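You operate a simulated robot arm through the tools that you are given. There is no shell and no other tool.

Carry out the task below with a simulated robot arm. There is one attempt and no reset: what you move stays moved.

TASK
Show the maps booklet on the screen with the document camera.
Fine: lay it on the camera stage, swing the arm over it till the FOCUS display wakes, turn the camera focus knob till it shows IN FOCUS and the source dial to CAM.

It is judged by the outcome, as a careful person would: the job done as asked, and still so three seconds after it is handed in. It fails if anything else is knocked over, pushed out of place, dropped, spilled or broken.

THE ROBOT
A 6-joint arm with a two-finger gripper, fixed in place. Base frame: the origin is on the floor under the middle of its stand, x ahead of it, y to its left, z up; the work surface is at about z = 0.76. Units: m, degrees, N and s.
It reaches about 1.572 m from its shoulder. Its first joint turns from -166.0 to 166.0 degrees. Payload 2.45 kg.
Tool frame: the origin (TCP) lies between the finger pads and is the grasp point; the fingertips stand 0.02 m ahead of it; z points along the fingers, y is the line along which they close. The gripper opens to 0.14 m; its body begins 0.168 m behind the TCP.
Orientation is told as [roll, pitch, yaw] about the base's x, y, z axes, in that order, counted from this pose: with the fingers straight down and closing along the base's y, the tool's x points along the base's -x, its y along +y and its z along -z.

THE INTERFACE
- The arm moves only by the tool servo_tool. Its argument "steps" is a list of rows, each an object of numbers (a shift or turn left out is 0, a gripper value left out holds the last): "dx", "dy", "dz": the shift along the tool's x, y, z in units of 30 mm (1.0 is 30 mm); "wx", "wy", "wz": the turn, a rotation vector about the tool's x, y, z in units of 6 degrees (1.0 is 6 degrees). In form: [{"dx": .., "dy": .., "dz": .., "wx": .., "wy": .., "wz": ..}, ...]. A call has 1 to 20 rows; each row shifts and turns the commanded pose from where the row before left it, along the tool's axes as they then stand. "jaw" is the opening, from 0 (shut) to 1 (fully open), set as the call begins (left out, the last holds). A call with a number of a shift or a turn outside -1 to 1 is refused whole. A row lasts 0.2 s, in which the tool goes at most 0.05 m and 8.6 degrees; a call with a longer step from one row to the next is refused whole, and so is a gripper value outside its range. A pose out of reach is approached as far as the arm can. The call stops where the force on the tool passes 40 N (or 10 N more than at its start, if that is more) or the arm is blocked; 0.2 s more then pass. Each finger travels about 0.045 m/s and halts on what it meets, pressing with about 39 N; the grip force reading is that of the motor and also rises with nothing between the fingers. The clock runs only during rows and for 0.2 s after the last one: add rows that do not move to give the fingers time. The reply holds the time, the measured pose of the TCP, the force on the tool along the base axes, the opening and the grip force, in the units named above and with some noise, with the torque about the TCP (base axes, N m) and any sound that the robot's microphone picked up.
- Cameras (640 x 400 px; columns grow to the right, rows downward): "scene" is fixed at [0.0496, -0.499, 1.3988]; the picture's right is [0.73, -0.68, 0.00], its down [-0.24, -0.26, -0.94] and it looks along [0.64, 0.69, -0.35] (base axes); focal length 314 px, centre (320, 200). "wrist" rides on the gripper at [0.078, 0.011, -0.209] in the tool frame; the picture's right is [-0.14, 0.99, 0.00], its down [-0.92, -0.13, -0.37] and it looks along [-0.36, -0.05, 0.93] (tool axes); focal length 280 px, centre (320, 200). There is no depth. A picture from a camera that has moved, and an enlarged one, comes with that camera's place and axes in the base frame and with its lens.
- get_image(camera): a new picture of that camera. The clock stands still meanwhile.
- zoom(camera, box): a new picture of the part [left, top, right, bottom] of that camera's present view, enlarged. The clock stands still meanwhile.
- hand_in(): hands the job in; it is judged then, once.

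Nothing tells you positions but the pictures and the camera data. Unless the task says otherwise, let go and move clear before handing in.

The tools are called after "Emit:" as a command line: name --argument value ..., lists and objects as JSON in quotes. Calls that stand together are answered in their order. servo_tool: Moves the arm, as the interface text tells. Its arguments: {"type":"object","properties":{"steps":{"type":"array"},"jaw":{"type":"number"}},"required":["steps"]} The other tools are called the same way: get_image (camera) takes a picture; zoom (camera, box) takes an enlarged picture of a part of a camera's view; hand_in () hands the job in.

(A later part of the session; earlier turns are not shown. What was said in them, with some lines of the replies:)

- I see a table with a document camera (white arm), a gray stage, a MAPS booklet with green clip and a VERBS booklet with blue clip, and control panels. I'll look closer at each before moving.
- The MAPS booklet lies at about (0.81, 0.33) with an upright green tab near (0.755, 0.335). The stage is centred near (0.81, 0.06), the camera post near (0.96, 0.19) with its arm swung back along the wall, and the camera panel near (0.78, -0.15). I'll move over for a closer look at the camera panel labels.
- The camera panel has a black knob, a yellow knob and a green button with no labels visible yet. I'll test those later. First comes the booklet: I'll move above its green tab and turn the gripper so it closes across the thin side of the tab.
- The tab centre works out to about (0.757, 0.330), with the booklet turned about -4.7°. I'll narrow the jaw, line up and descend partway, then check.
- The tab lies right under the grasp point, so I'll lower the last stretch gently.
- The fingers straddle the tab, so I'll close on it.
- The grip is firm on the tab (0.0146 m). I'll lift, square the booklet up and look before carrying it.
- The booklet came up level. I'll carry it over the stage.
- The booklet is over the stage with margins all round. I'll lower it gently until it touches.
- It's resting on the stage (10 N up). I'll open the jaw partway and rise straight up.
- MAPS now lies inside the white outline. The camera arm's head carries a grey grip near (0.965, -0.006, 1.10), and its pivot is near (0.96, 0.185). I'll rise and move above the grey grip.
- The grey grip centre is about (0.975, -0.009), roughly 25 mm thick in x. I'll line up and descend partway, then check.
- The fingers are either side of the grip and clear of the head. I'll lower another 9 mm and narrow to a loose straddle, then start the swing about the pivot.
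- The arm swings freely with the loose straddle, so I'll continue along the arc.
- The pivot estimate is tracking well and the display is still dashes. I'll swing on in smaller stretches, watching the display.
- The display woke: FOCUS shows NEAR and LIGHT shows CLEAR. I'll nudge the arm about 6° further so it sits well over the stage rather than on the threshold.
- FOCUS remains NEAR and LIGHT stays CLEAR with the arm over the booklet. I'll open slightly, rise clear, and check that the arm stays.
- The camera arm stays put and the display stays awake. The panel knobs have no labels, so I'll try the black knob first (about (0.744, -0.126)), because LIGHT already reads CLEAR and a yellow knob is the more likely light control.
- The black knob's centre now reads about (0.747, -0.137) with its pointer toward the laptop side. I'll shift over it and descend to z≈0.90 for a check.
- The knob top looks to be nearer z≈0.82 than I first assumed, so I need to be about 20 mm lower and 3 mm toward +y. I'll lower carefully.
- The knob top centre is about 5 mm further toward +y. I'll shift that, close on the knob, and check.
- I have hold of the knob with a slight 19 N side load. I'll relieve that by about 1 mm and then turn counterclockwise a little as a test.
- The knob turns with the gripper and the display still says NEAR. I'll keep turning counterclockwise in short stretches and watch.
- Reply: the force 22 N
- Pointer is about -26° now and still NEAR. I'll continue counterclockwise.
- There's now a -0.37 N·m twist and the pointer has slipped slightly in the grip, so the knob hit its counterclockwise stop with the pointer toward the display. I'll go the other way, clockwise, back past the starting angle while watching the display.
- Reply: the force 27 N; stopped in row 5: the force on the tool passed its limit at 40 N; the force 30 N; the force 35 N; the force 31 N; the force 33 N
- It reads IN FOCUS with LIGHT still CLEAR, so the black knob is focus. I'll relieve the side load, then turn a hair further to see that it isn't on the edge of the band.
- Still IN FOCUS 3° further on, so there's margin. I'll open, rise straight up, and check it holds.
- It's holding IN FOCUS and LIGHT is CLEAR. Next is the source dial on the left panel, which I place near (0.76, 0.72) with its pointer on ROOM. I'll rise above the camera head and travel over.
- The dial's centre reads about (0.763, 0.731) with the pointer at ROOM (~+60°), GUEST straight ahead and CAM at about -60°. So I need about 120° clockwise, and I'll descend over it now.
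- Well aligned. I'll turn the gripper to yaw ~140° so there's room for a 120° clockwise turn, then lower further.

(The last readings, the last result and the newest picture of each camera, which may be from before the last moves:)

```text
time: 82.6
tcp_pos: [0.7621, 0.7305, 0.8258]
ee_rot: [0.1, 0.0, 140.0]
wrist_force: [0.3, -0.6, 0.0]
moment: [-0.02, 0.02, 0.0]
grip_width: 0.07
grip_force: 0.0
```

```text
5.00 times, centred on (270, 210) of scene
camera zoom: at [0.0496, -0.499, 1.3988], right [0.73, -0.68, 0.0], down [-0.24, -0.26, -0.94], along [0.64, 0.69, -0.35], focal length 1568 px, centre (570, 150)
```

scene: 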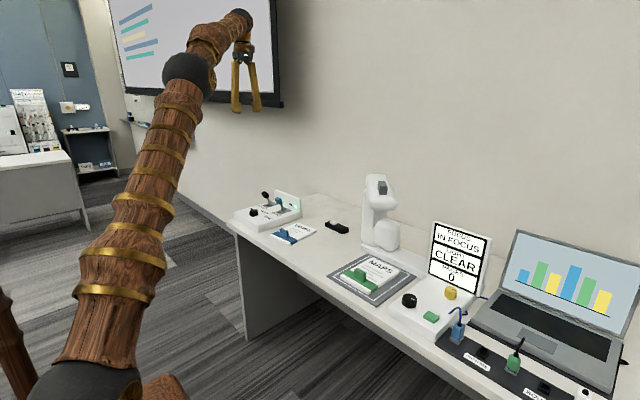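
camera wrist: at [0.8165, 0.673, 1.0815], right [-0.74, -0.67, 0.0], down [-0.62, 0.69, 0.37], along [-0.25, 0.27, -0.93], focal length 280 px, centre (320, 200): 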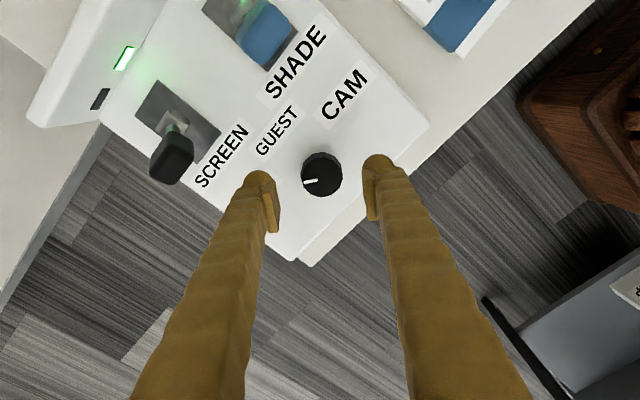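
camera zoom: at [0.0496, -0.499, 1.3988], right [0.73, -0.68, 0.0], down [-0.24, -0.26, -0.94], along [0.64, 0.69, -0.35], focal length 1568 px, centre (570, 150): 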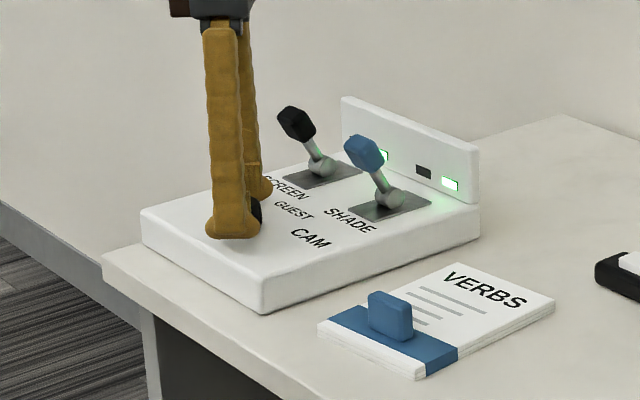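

Emit:
servo_tool --steps '[{"dy": 0.055}, {}]'

Emit:
servo_tool --jaw 0 --steps '[{}, {}, {}, {}, {}]'

Emit:
zoom --camera "wrist" --box '[240, 130, 400, 250]'

```text
time: 83.2
tcp_pos: [0.7601, 0.7286, 0.8259]
ee_rot: [0.1, 0.0, 140.1]
wrist_force: [-0.2, 0.2, 0.0]
moment: [-0.02, 0.06, 0.06]
grip_width: 0.0698
grip_force: 0.1
```

```text
time: 84.4
tcp_pos: [0.7608, 0.7298, 0.827]
ee_rot: [0.2, 0.1, 139.9]
wrist_force: [-1.0, -1.0, 0.1]
moment: [-0.02, -0.02, 0.03]
grip_width: 0.0388
grip_force: 44.8
```

```text
3.33 times, centred on (320, 190) of wrist
camera zoom: at [0.8152, 0.6719, 1.0354], right [-0.74, -0.67, 0.0], down [-0.62, 0.69, 0.37], along [-0.25, 0.27, -0.93], focal length 935 px, centre (320, 233)
```

zoom: 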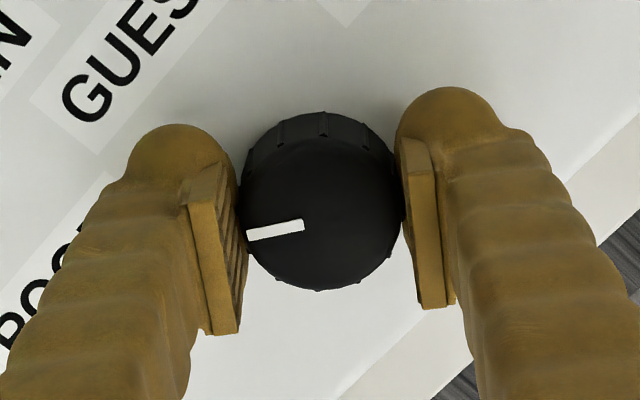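

Gripped cleanly with almost no side load. Now I'll turn clockwise in stretches.

Emit:
servo_tool --steps '[{"wz": 0.6}, {"wz": 0.7}, {"wz": 0.7}, {"wz": 0.7}, {"wz": 0.6}, {}]'

Emit:
servo_tool --steps '[{"wz": 0.6}, {"wz": 0.7}, {"wz": 0.7}, {"wz": 0.7}, {"wz": 0.6}, {}]'

Emit:
get_image --camera "wrist"

Emit:
get_image --camera "scene"

```text
time: 85.8
tcp_pos: [0.7607, 0.7297, 0.8266]
ee_rot: [0.1, -0.1, 120.2]
wrist_force: [-2.7, -11.9, 1.7]
moment: [-0.17, -0.02, -0.02]
grip_width: 0.039
grip_force: 45.0
```

```text
time: 87.2
tcp_pos: [0.7588, 0.7289, 0.8279]
ee_rot: [0.1, 0.0, 100.4]
wrist_force: [-14.4, -14.5, 1.3]
moment: [-0.19, 0.15, 0.02]
grip_width: 0.0386
grip_force: 45.1
```

```text
taken
camera wrist: at [0.7654, 0.6518, 1.0355], right [-1.0, -0.04, 0.0], down [-0.04, 0.93, 0.37], along [-0.02, 0.37, -0.93], focal length 280 px, centre (320, 200)
```

wrist: 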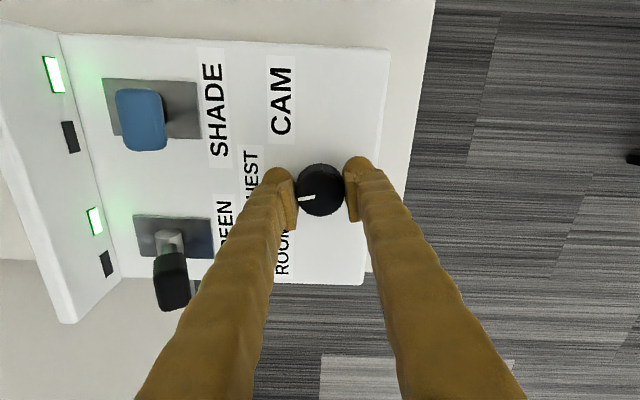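

```text
taken
```

scene: 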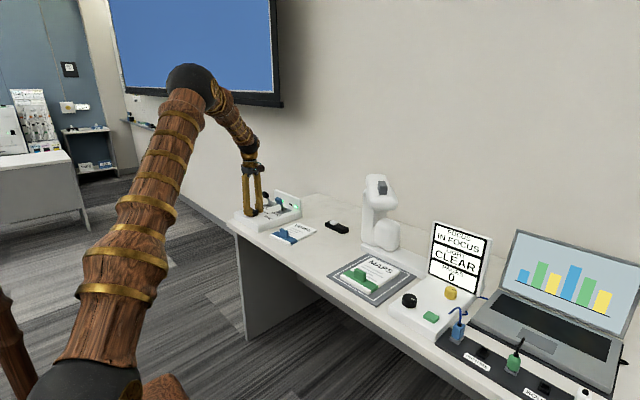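

The projection screen went blue, so the source is switching. I'll keep turning clockwise, trimming out the side load.

Emit:
servo_tool --steps '[{"dx": 0.019, "dy": 0.027, "wz": 0.6}, {"wz": 0.7}, {"wz": 0.7}, {"wz": 0.7}, {"wz": 0.6}, {}]'

Emit:
servo_tool --steps '[{"wz": 0.6}, {"wz": 0.7}, {"wz": 0.7}, {"wz": 0.7}, {"wz": 0.6}, {}]'

Emit:
get_image --camera "wrist"

Emit:
get_image --camera "scene"

```text
time: 88.6
tcp_pos: [0.7607, 0.731, 0.8273]
ee_rot: [0.0, -0.1, 80.7]
wrist_force: [0.4, 19.7, -6.2]
moment: [0.29, 0.07, 0.05]
grip_width: 0.0387
grip_force: 44.9
```

```text
time: 90.0
tcp_pos: [0.7585, 0.7289, 0.8271]
ee_rot: [0.1, 0.0, 60.8]
wrist_force: [-1.2, 21.3, 0.8]
moment: [0.31, -0.01, 0.0]
grip_width: 0.0383
grip_force: 44.7
```

```text
taken
camera wrist: at [0.7138, 0.6674, 1.0356], right [-0.8, 0.6, 0.0], down [0.56, 0.74, 0.37], along [0.22, 0.29, -0.93], focal length 280 px, centre (320, 200)
```

wrist: 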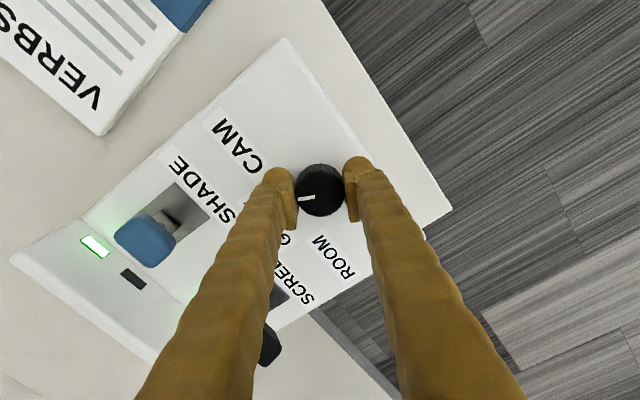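

```text
taken
```

scene: 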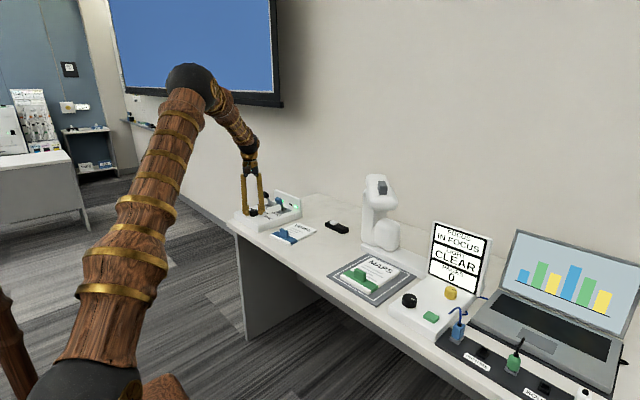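

Emit:
servo_tool --steps '[{"dx": -0.029, "dy": 0.016, "wz": 0.6}, {"wz": 0.7}, {"wz": 0.7}, {"wz": 0.7}, {"wz": 0.6}, {}]'

Emit:
get_image --camera "wrist"

Emit:
get_image --camera "scene"

```text
time: 91.4
tcp_pos: [0.7598, 0.7291, 0.8274]
ee_rot: [0.0, 0.1, 41.0]
wrist_force: [-5.8, -4.3, 6.5]
moment: [-0.1, 0.09, 0.0]
grip_width: 0.0385
grip_force: 45.1
```

```text
taken
camera wrist: at [0.6952, 0.6876, 1.0357], right [-0.55, 0.84, 0.0], down [0.78, 0.51, 0.37], along [0.31, 0.2, -0.93], focal length 280 px, centre (320, 200)
```

wrist: 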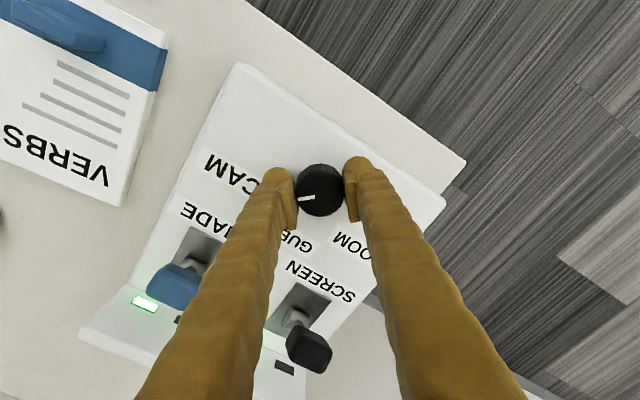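

```text
taken
```

scene: 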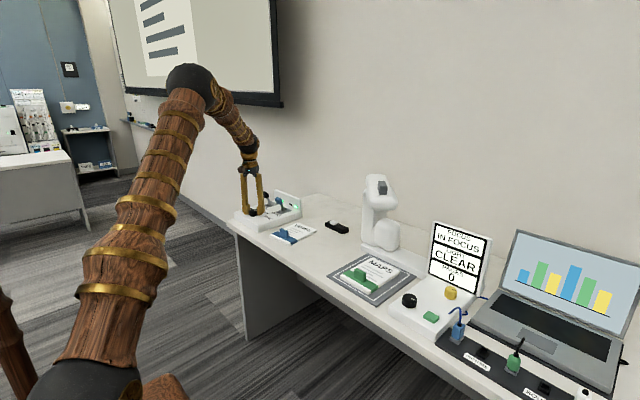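

The projection screen now shows the booklet page, so the source is CAM. I'll turn the remaining ~18° so the pointer sits squarely on the CAM mark, watching for an end stop.

Emit:
servo_tool --steps '[{"wz": 0.5}, {"wz": 0.5}, {"wz": 0.5}, {"wz": 0.5}, {}]'

Emit:
zoom --camera "wrist" --box '[180, 100, 420, 280]'

Emit:
get_image --camera "scene"

```text
time: 92.6
tcp_pos: [0.7623, 0.73, 0.8277]
ee_rot: [-0.1, 0.0, 29.0]
wrist_force: [4.2, -4.8, 2.5]
moment: [-0.01, -0.21, 0.98]
grip_width: 0.0391
grip_force: 44.8
```

```text
2.22 times, centred on (300, 190) of wrist
camera zoom: at [0.6882, 0.7026, 1.0356], right [-0.36, 0.93, 0.0], down [0.87, 0.33, 0.37], along [0.34, 0.13, -0.93], focal length 623 px, centre (364, 222)
```

zoom: 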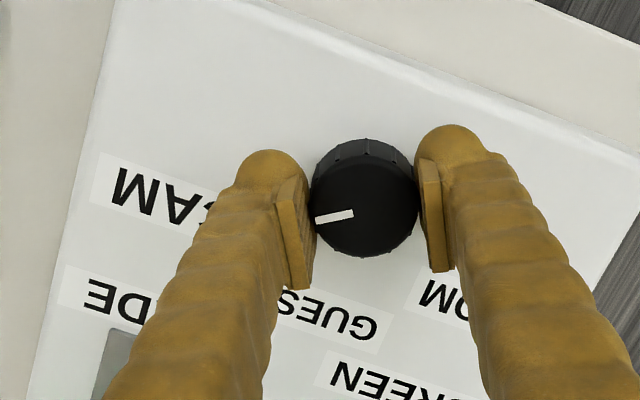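

```text
taken
```

scene: 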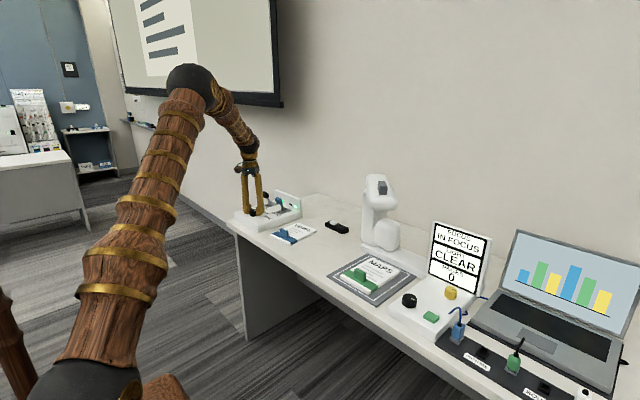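

A 0.98 N·m twist shows the dial is against its CAM end stop. I'll ease the twist off slightly, release, and rise.

Emit:
servo_tool --steps '[{"wz": -0.3}, {}]'

Emit:
servo_tool --jaw 0.5 --steps '[{}, {}, {}, {}, {"dz": -0.4}, {"dz": -0.8}, {"dz": -1}, {"dz": -1}, {"dz": -1}, {"dz": -1}, {"dz": -1}, {"dz": -1}, {"dz": -1}, {"dz": -1}, {}]'

Emit:
get_image --camera "wrist"

Emit:
get_image --camera "scene"

```text
time: 93.2
tcp_pos: [0.7606, 0.7299, 0.8265]
ee_rot: [0.1, 0.1, 30.8]
wrist_force: [6.4, -1.6, 4.2]
moment: [0.0, -0.09, 0.0]
grip_width: 0.0387
grip_force: 44.7
```

```text
time: 96.4
tcp_pos: [0.7595, 0.7288, 1.1031]
ee_rot: [-0.1, 0.1, 30.7]
wrist_force: [0.2, 0.6, -1.3]
moment: [0.01, -0.03, -0.02]
grip_width: 0.07
grip_force: 0.0
```

```text
taken
camera wrist: at [0.6893, 0.6997, 1.3114], right [-0.39, 0.92, 0.0], down [0.86, 0.36, 0.37], along [0.34, 0.14, -0.93], focal length 280 px, centre (320, 200)
```

wrist: 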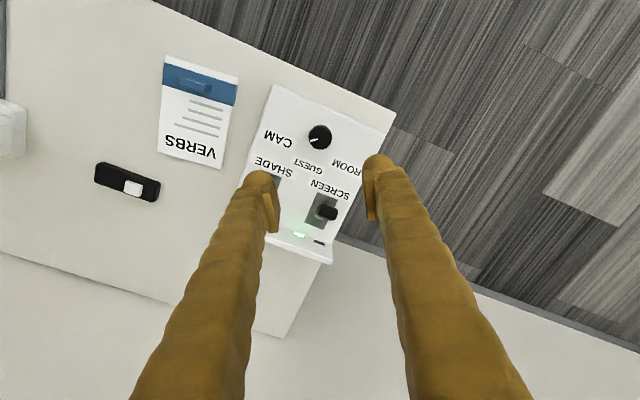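

```text
taken
```

scene: 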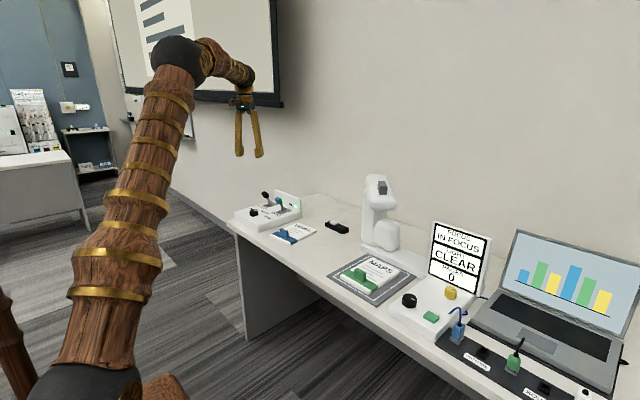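

Emit:
zoom --camera "wrist" --box '[230, 80, 410, 260]'

Emit:
zoom --camera "scene" --box '[330, 160, 510, 320]'

Emit:
zoom --camera "scene" --box '[100, 0, 300, 130]'

Emit:
zoom --camera "scene" --box '[220, 170, 350, 260]'

```text
2.22 times, centred on (320, 170) of wrist
camera zoom: at [0.6893, 0.6997, 1.3114], right [-0.39, 0.92, 0.0], down [0.86, 0.36, 0.37], along [0.34, 0.14, -0.93], focal length 623 px, centre (320, 267)
```

zoom: 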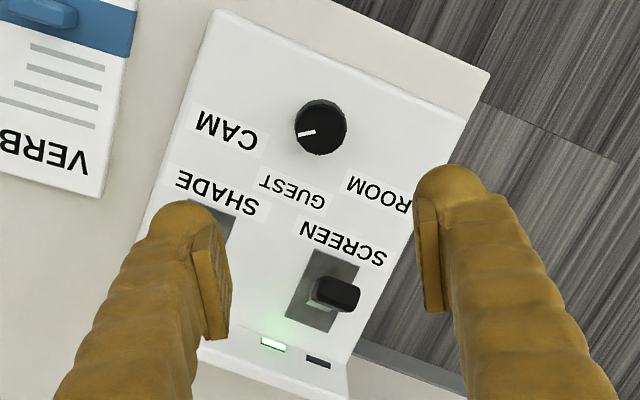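

```text
2.50 times, centred on (420, 240) of scene
camera zoom: at [0.0496, -0.499, 1.3988], right [0.73, -0.68, 0.0], down [-0.24, -0.26, -0.94], along [0.64, 0.69, -0.35], focal length 784 px, centre (70, 100)
```

zoom: 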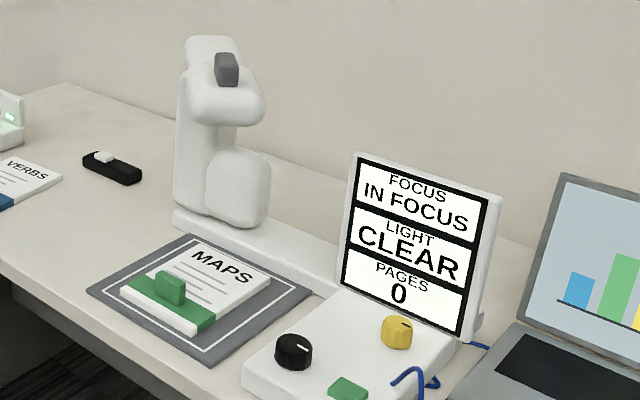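

```text
3.08 times, centred on (200, 65) of scene
camera zoom: at [0.0496, -0.499, 1.3988], right [0.73, -0.68, 0.0], down [-0.24, -0.26, -0.94], along [0.64, 0.69, -0.35], focal length 965 px, centre (689, 615)
```

zoom: 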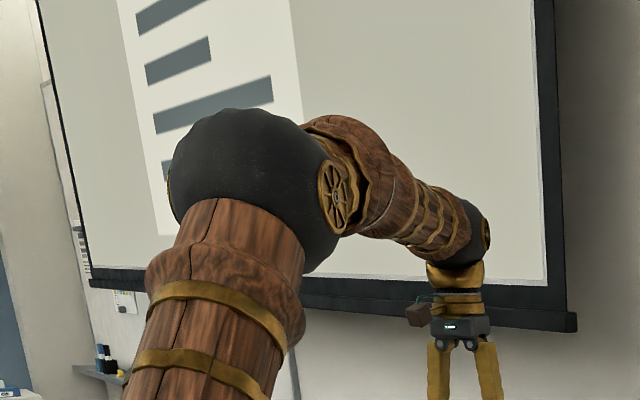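

```text
4.44 times, centred on (285, 215) of scene
camera zoom: at [0.0496, -0.499, 1.3988], right [0.73, -0.68, 0.0], down [-0.24, -0.26, -0.94], along [0.64, 0.69, -0.35], focal length 1394 px, centre (476, 133)
```

zoom: 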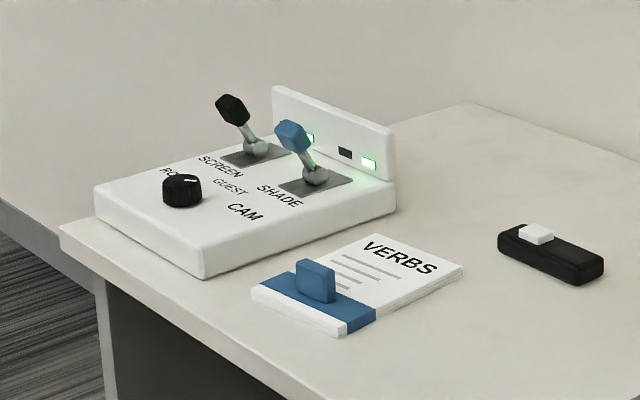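

Pointer is on CAM, the page is on the projection screen and the display shows IN FOCUS and CLEAR. I'll move the arm clear to confirm the whole screen and that everything holds.

Emit:
servo_tool --steps '[{"dz": -1}, {"dz": -1}, {"dz": -1}, {"dz": -1}, {"dz": -1}, {"dz": -1}, {"dz": -1}, {"dz": -1}, {}]'

Emit:
servo_tool --steps '[{"dx": 0.567, "dy": -0.956}, {"dx": 0.567, "dy": -0.956}, {"dx": 0.567, "dy": -0.956}, {"dx": 0.567, "dy": -0.956}, {"dx": 0.567, "dy": -0.956}, {"dx": 0.567, "dy": -0.956}, {"dx": 0.567, "dy": -0.956}, {"dx": 0.567, "dy": -0.956}, {"dx": 0.567, "dy": -0.956}, {"dx": 0.567, "dy": -0.956}, {"dx": 0.567, "dy": -0.956}, {"dx": 0.567, "dy": -0.956}, {"dx": 0.567, "dy": -0.956}, {"dx": 0.567, "dy": -0.956}, {"dx": 0.567, "dy": -0.956}, {"dx": 0.567, "dy": -0.956}, {"dx": 0.567, "dy": -0.956}, {"dx": 0.567, "dy": -0.956}, {}]'

Emit:
get_image --camera "scene"

Emit:
zoom --camera "scene" --box '[330, 160, 510, 320]'

Emit:
get_image --camera "wrist"

```text
time: 98.4
tcp_pos: [0.7501, 0.7194, 1.3327]
ee_rot: [0.1, -0.1, 30.8]
wrist_force: [0.9, -0.2, -1.5]
moment: [-0.01, 0.03, -0.02]
grip_width: 0.0697
grip_force: 0.0
out of reach, approached as far as the arm can: row 8
```

```text
time: 102.4
tcp_pos: [0.7523, 0.1183, 1.3331]
ee_rot: [0.0, 0.1, 30.8]
wrist_force: [0.3, -0.6, -0.1]
moment: [-0.01, 0.0, 0.0]
grip_width: 0.0699
grip_force: 0.1
```

```text
taken
```

scene: 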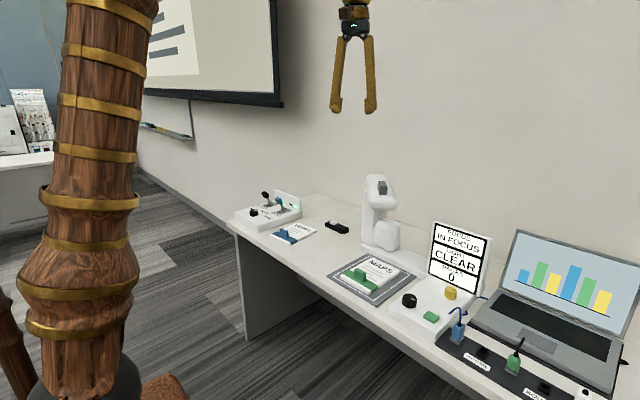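

```text
2.50 times, centred on (420, 240) of scene
camera zoom: at [0.0496, -0.499, 1.3988], right [0.73, -0.68, 0.0], down [-0.24, -0.26, -0.94], along [0.64, 0.69, -0.35], focal length 784 px, centre (70, 100)
```

zoom: 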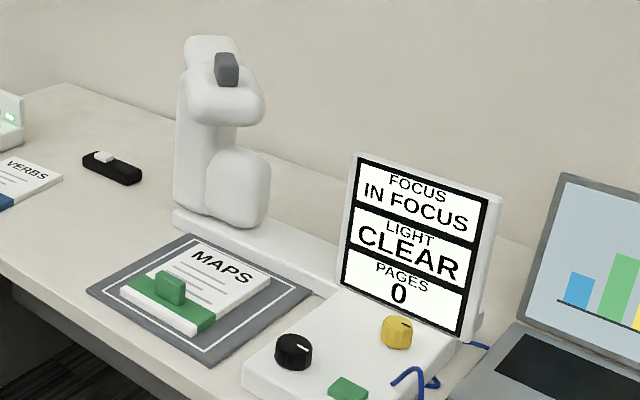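

```text
taken
camera wrist: at [0.6813, 0.0889, 1.5409], right [-0.39, 0.92, 0.0], down [0.86, 0.36, 0.37], along [0.34, 0.14, -0.93], focal length 280 px, centre (320, 200)
```

wrist: 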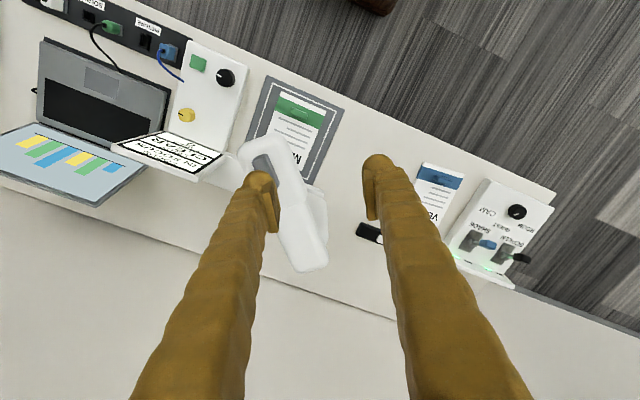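

The job looks done: MAPS lies inside the stage outline with the camera arm over it, and the display shows IN FOCUS and CLEAR. The source dial is on CAM and the part of the projection screen I can see shows the page. The gripper is clear and nothing else appears to have moved, so I'm handing in.

Emit:
hand_in

```text
The job is handed in.
```

The MAPS booklet is on the camera stage and showing on the projection screen, and I've handed the job in. I don't have the judging result.

- **Booklet:** it lies inside the white outline on the stage, with the same side up and facing the same way as before.
- **Camera arm:** it is swung over the booklet, and the FOCUS display woke and stayed awake.
- **Focus:** the black knob on the camera panel is the focus knob. The display reads IN FOCUS, and it held after I let go.
- **Source dial:** it is turned to CAM, up against its end stop, and the screen changed to the page. I could only see part of the screen past the robot's own arm.

The neighbouring items were where they started in the last pictures, including the VERBS booklet, the two levers, the laptop and the cables. I didn't touch the yellow knob or the green button.
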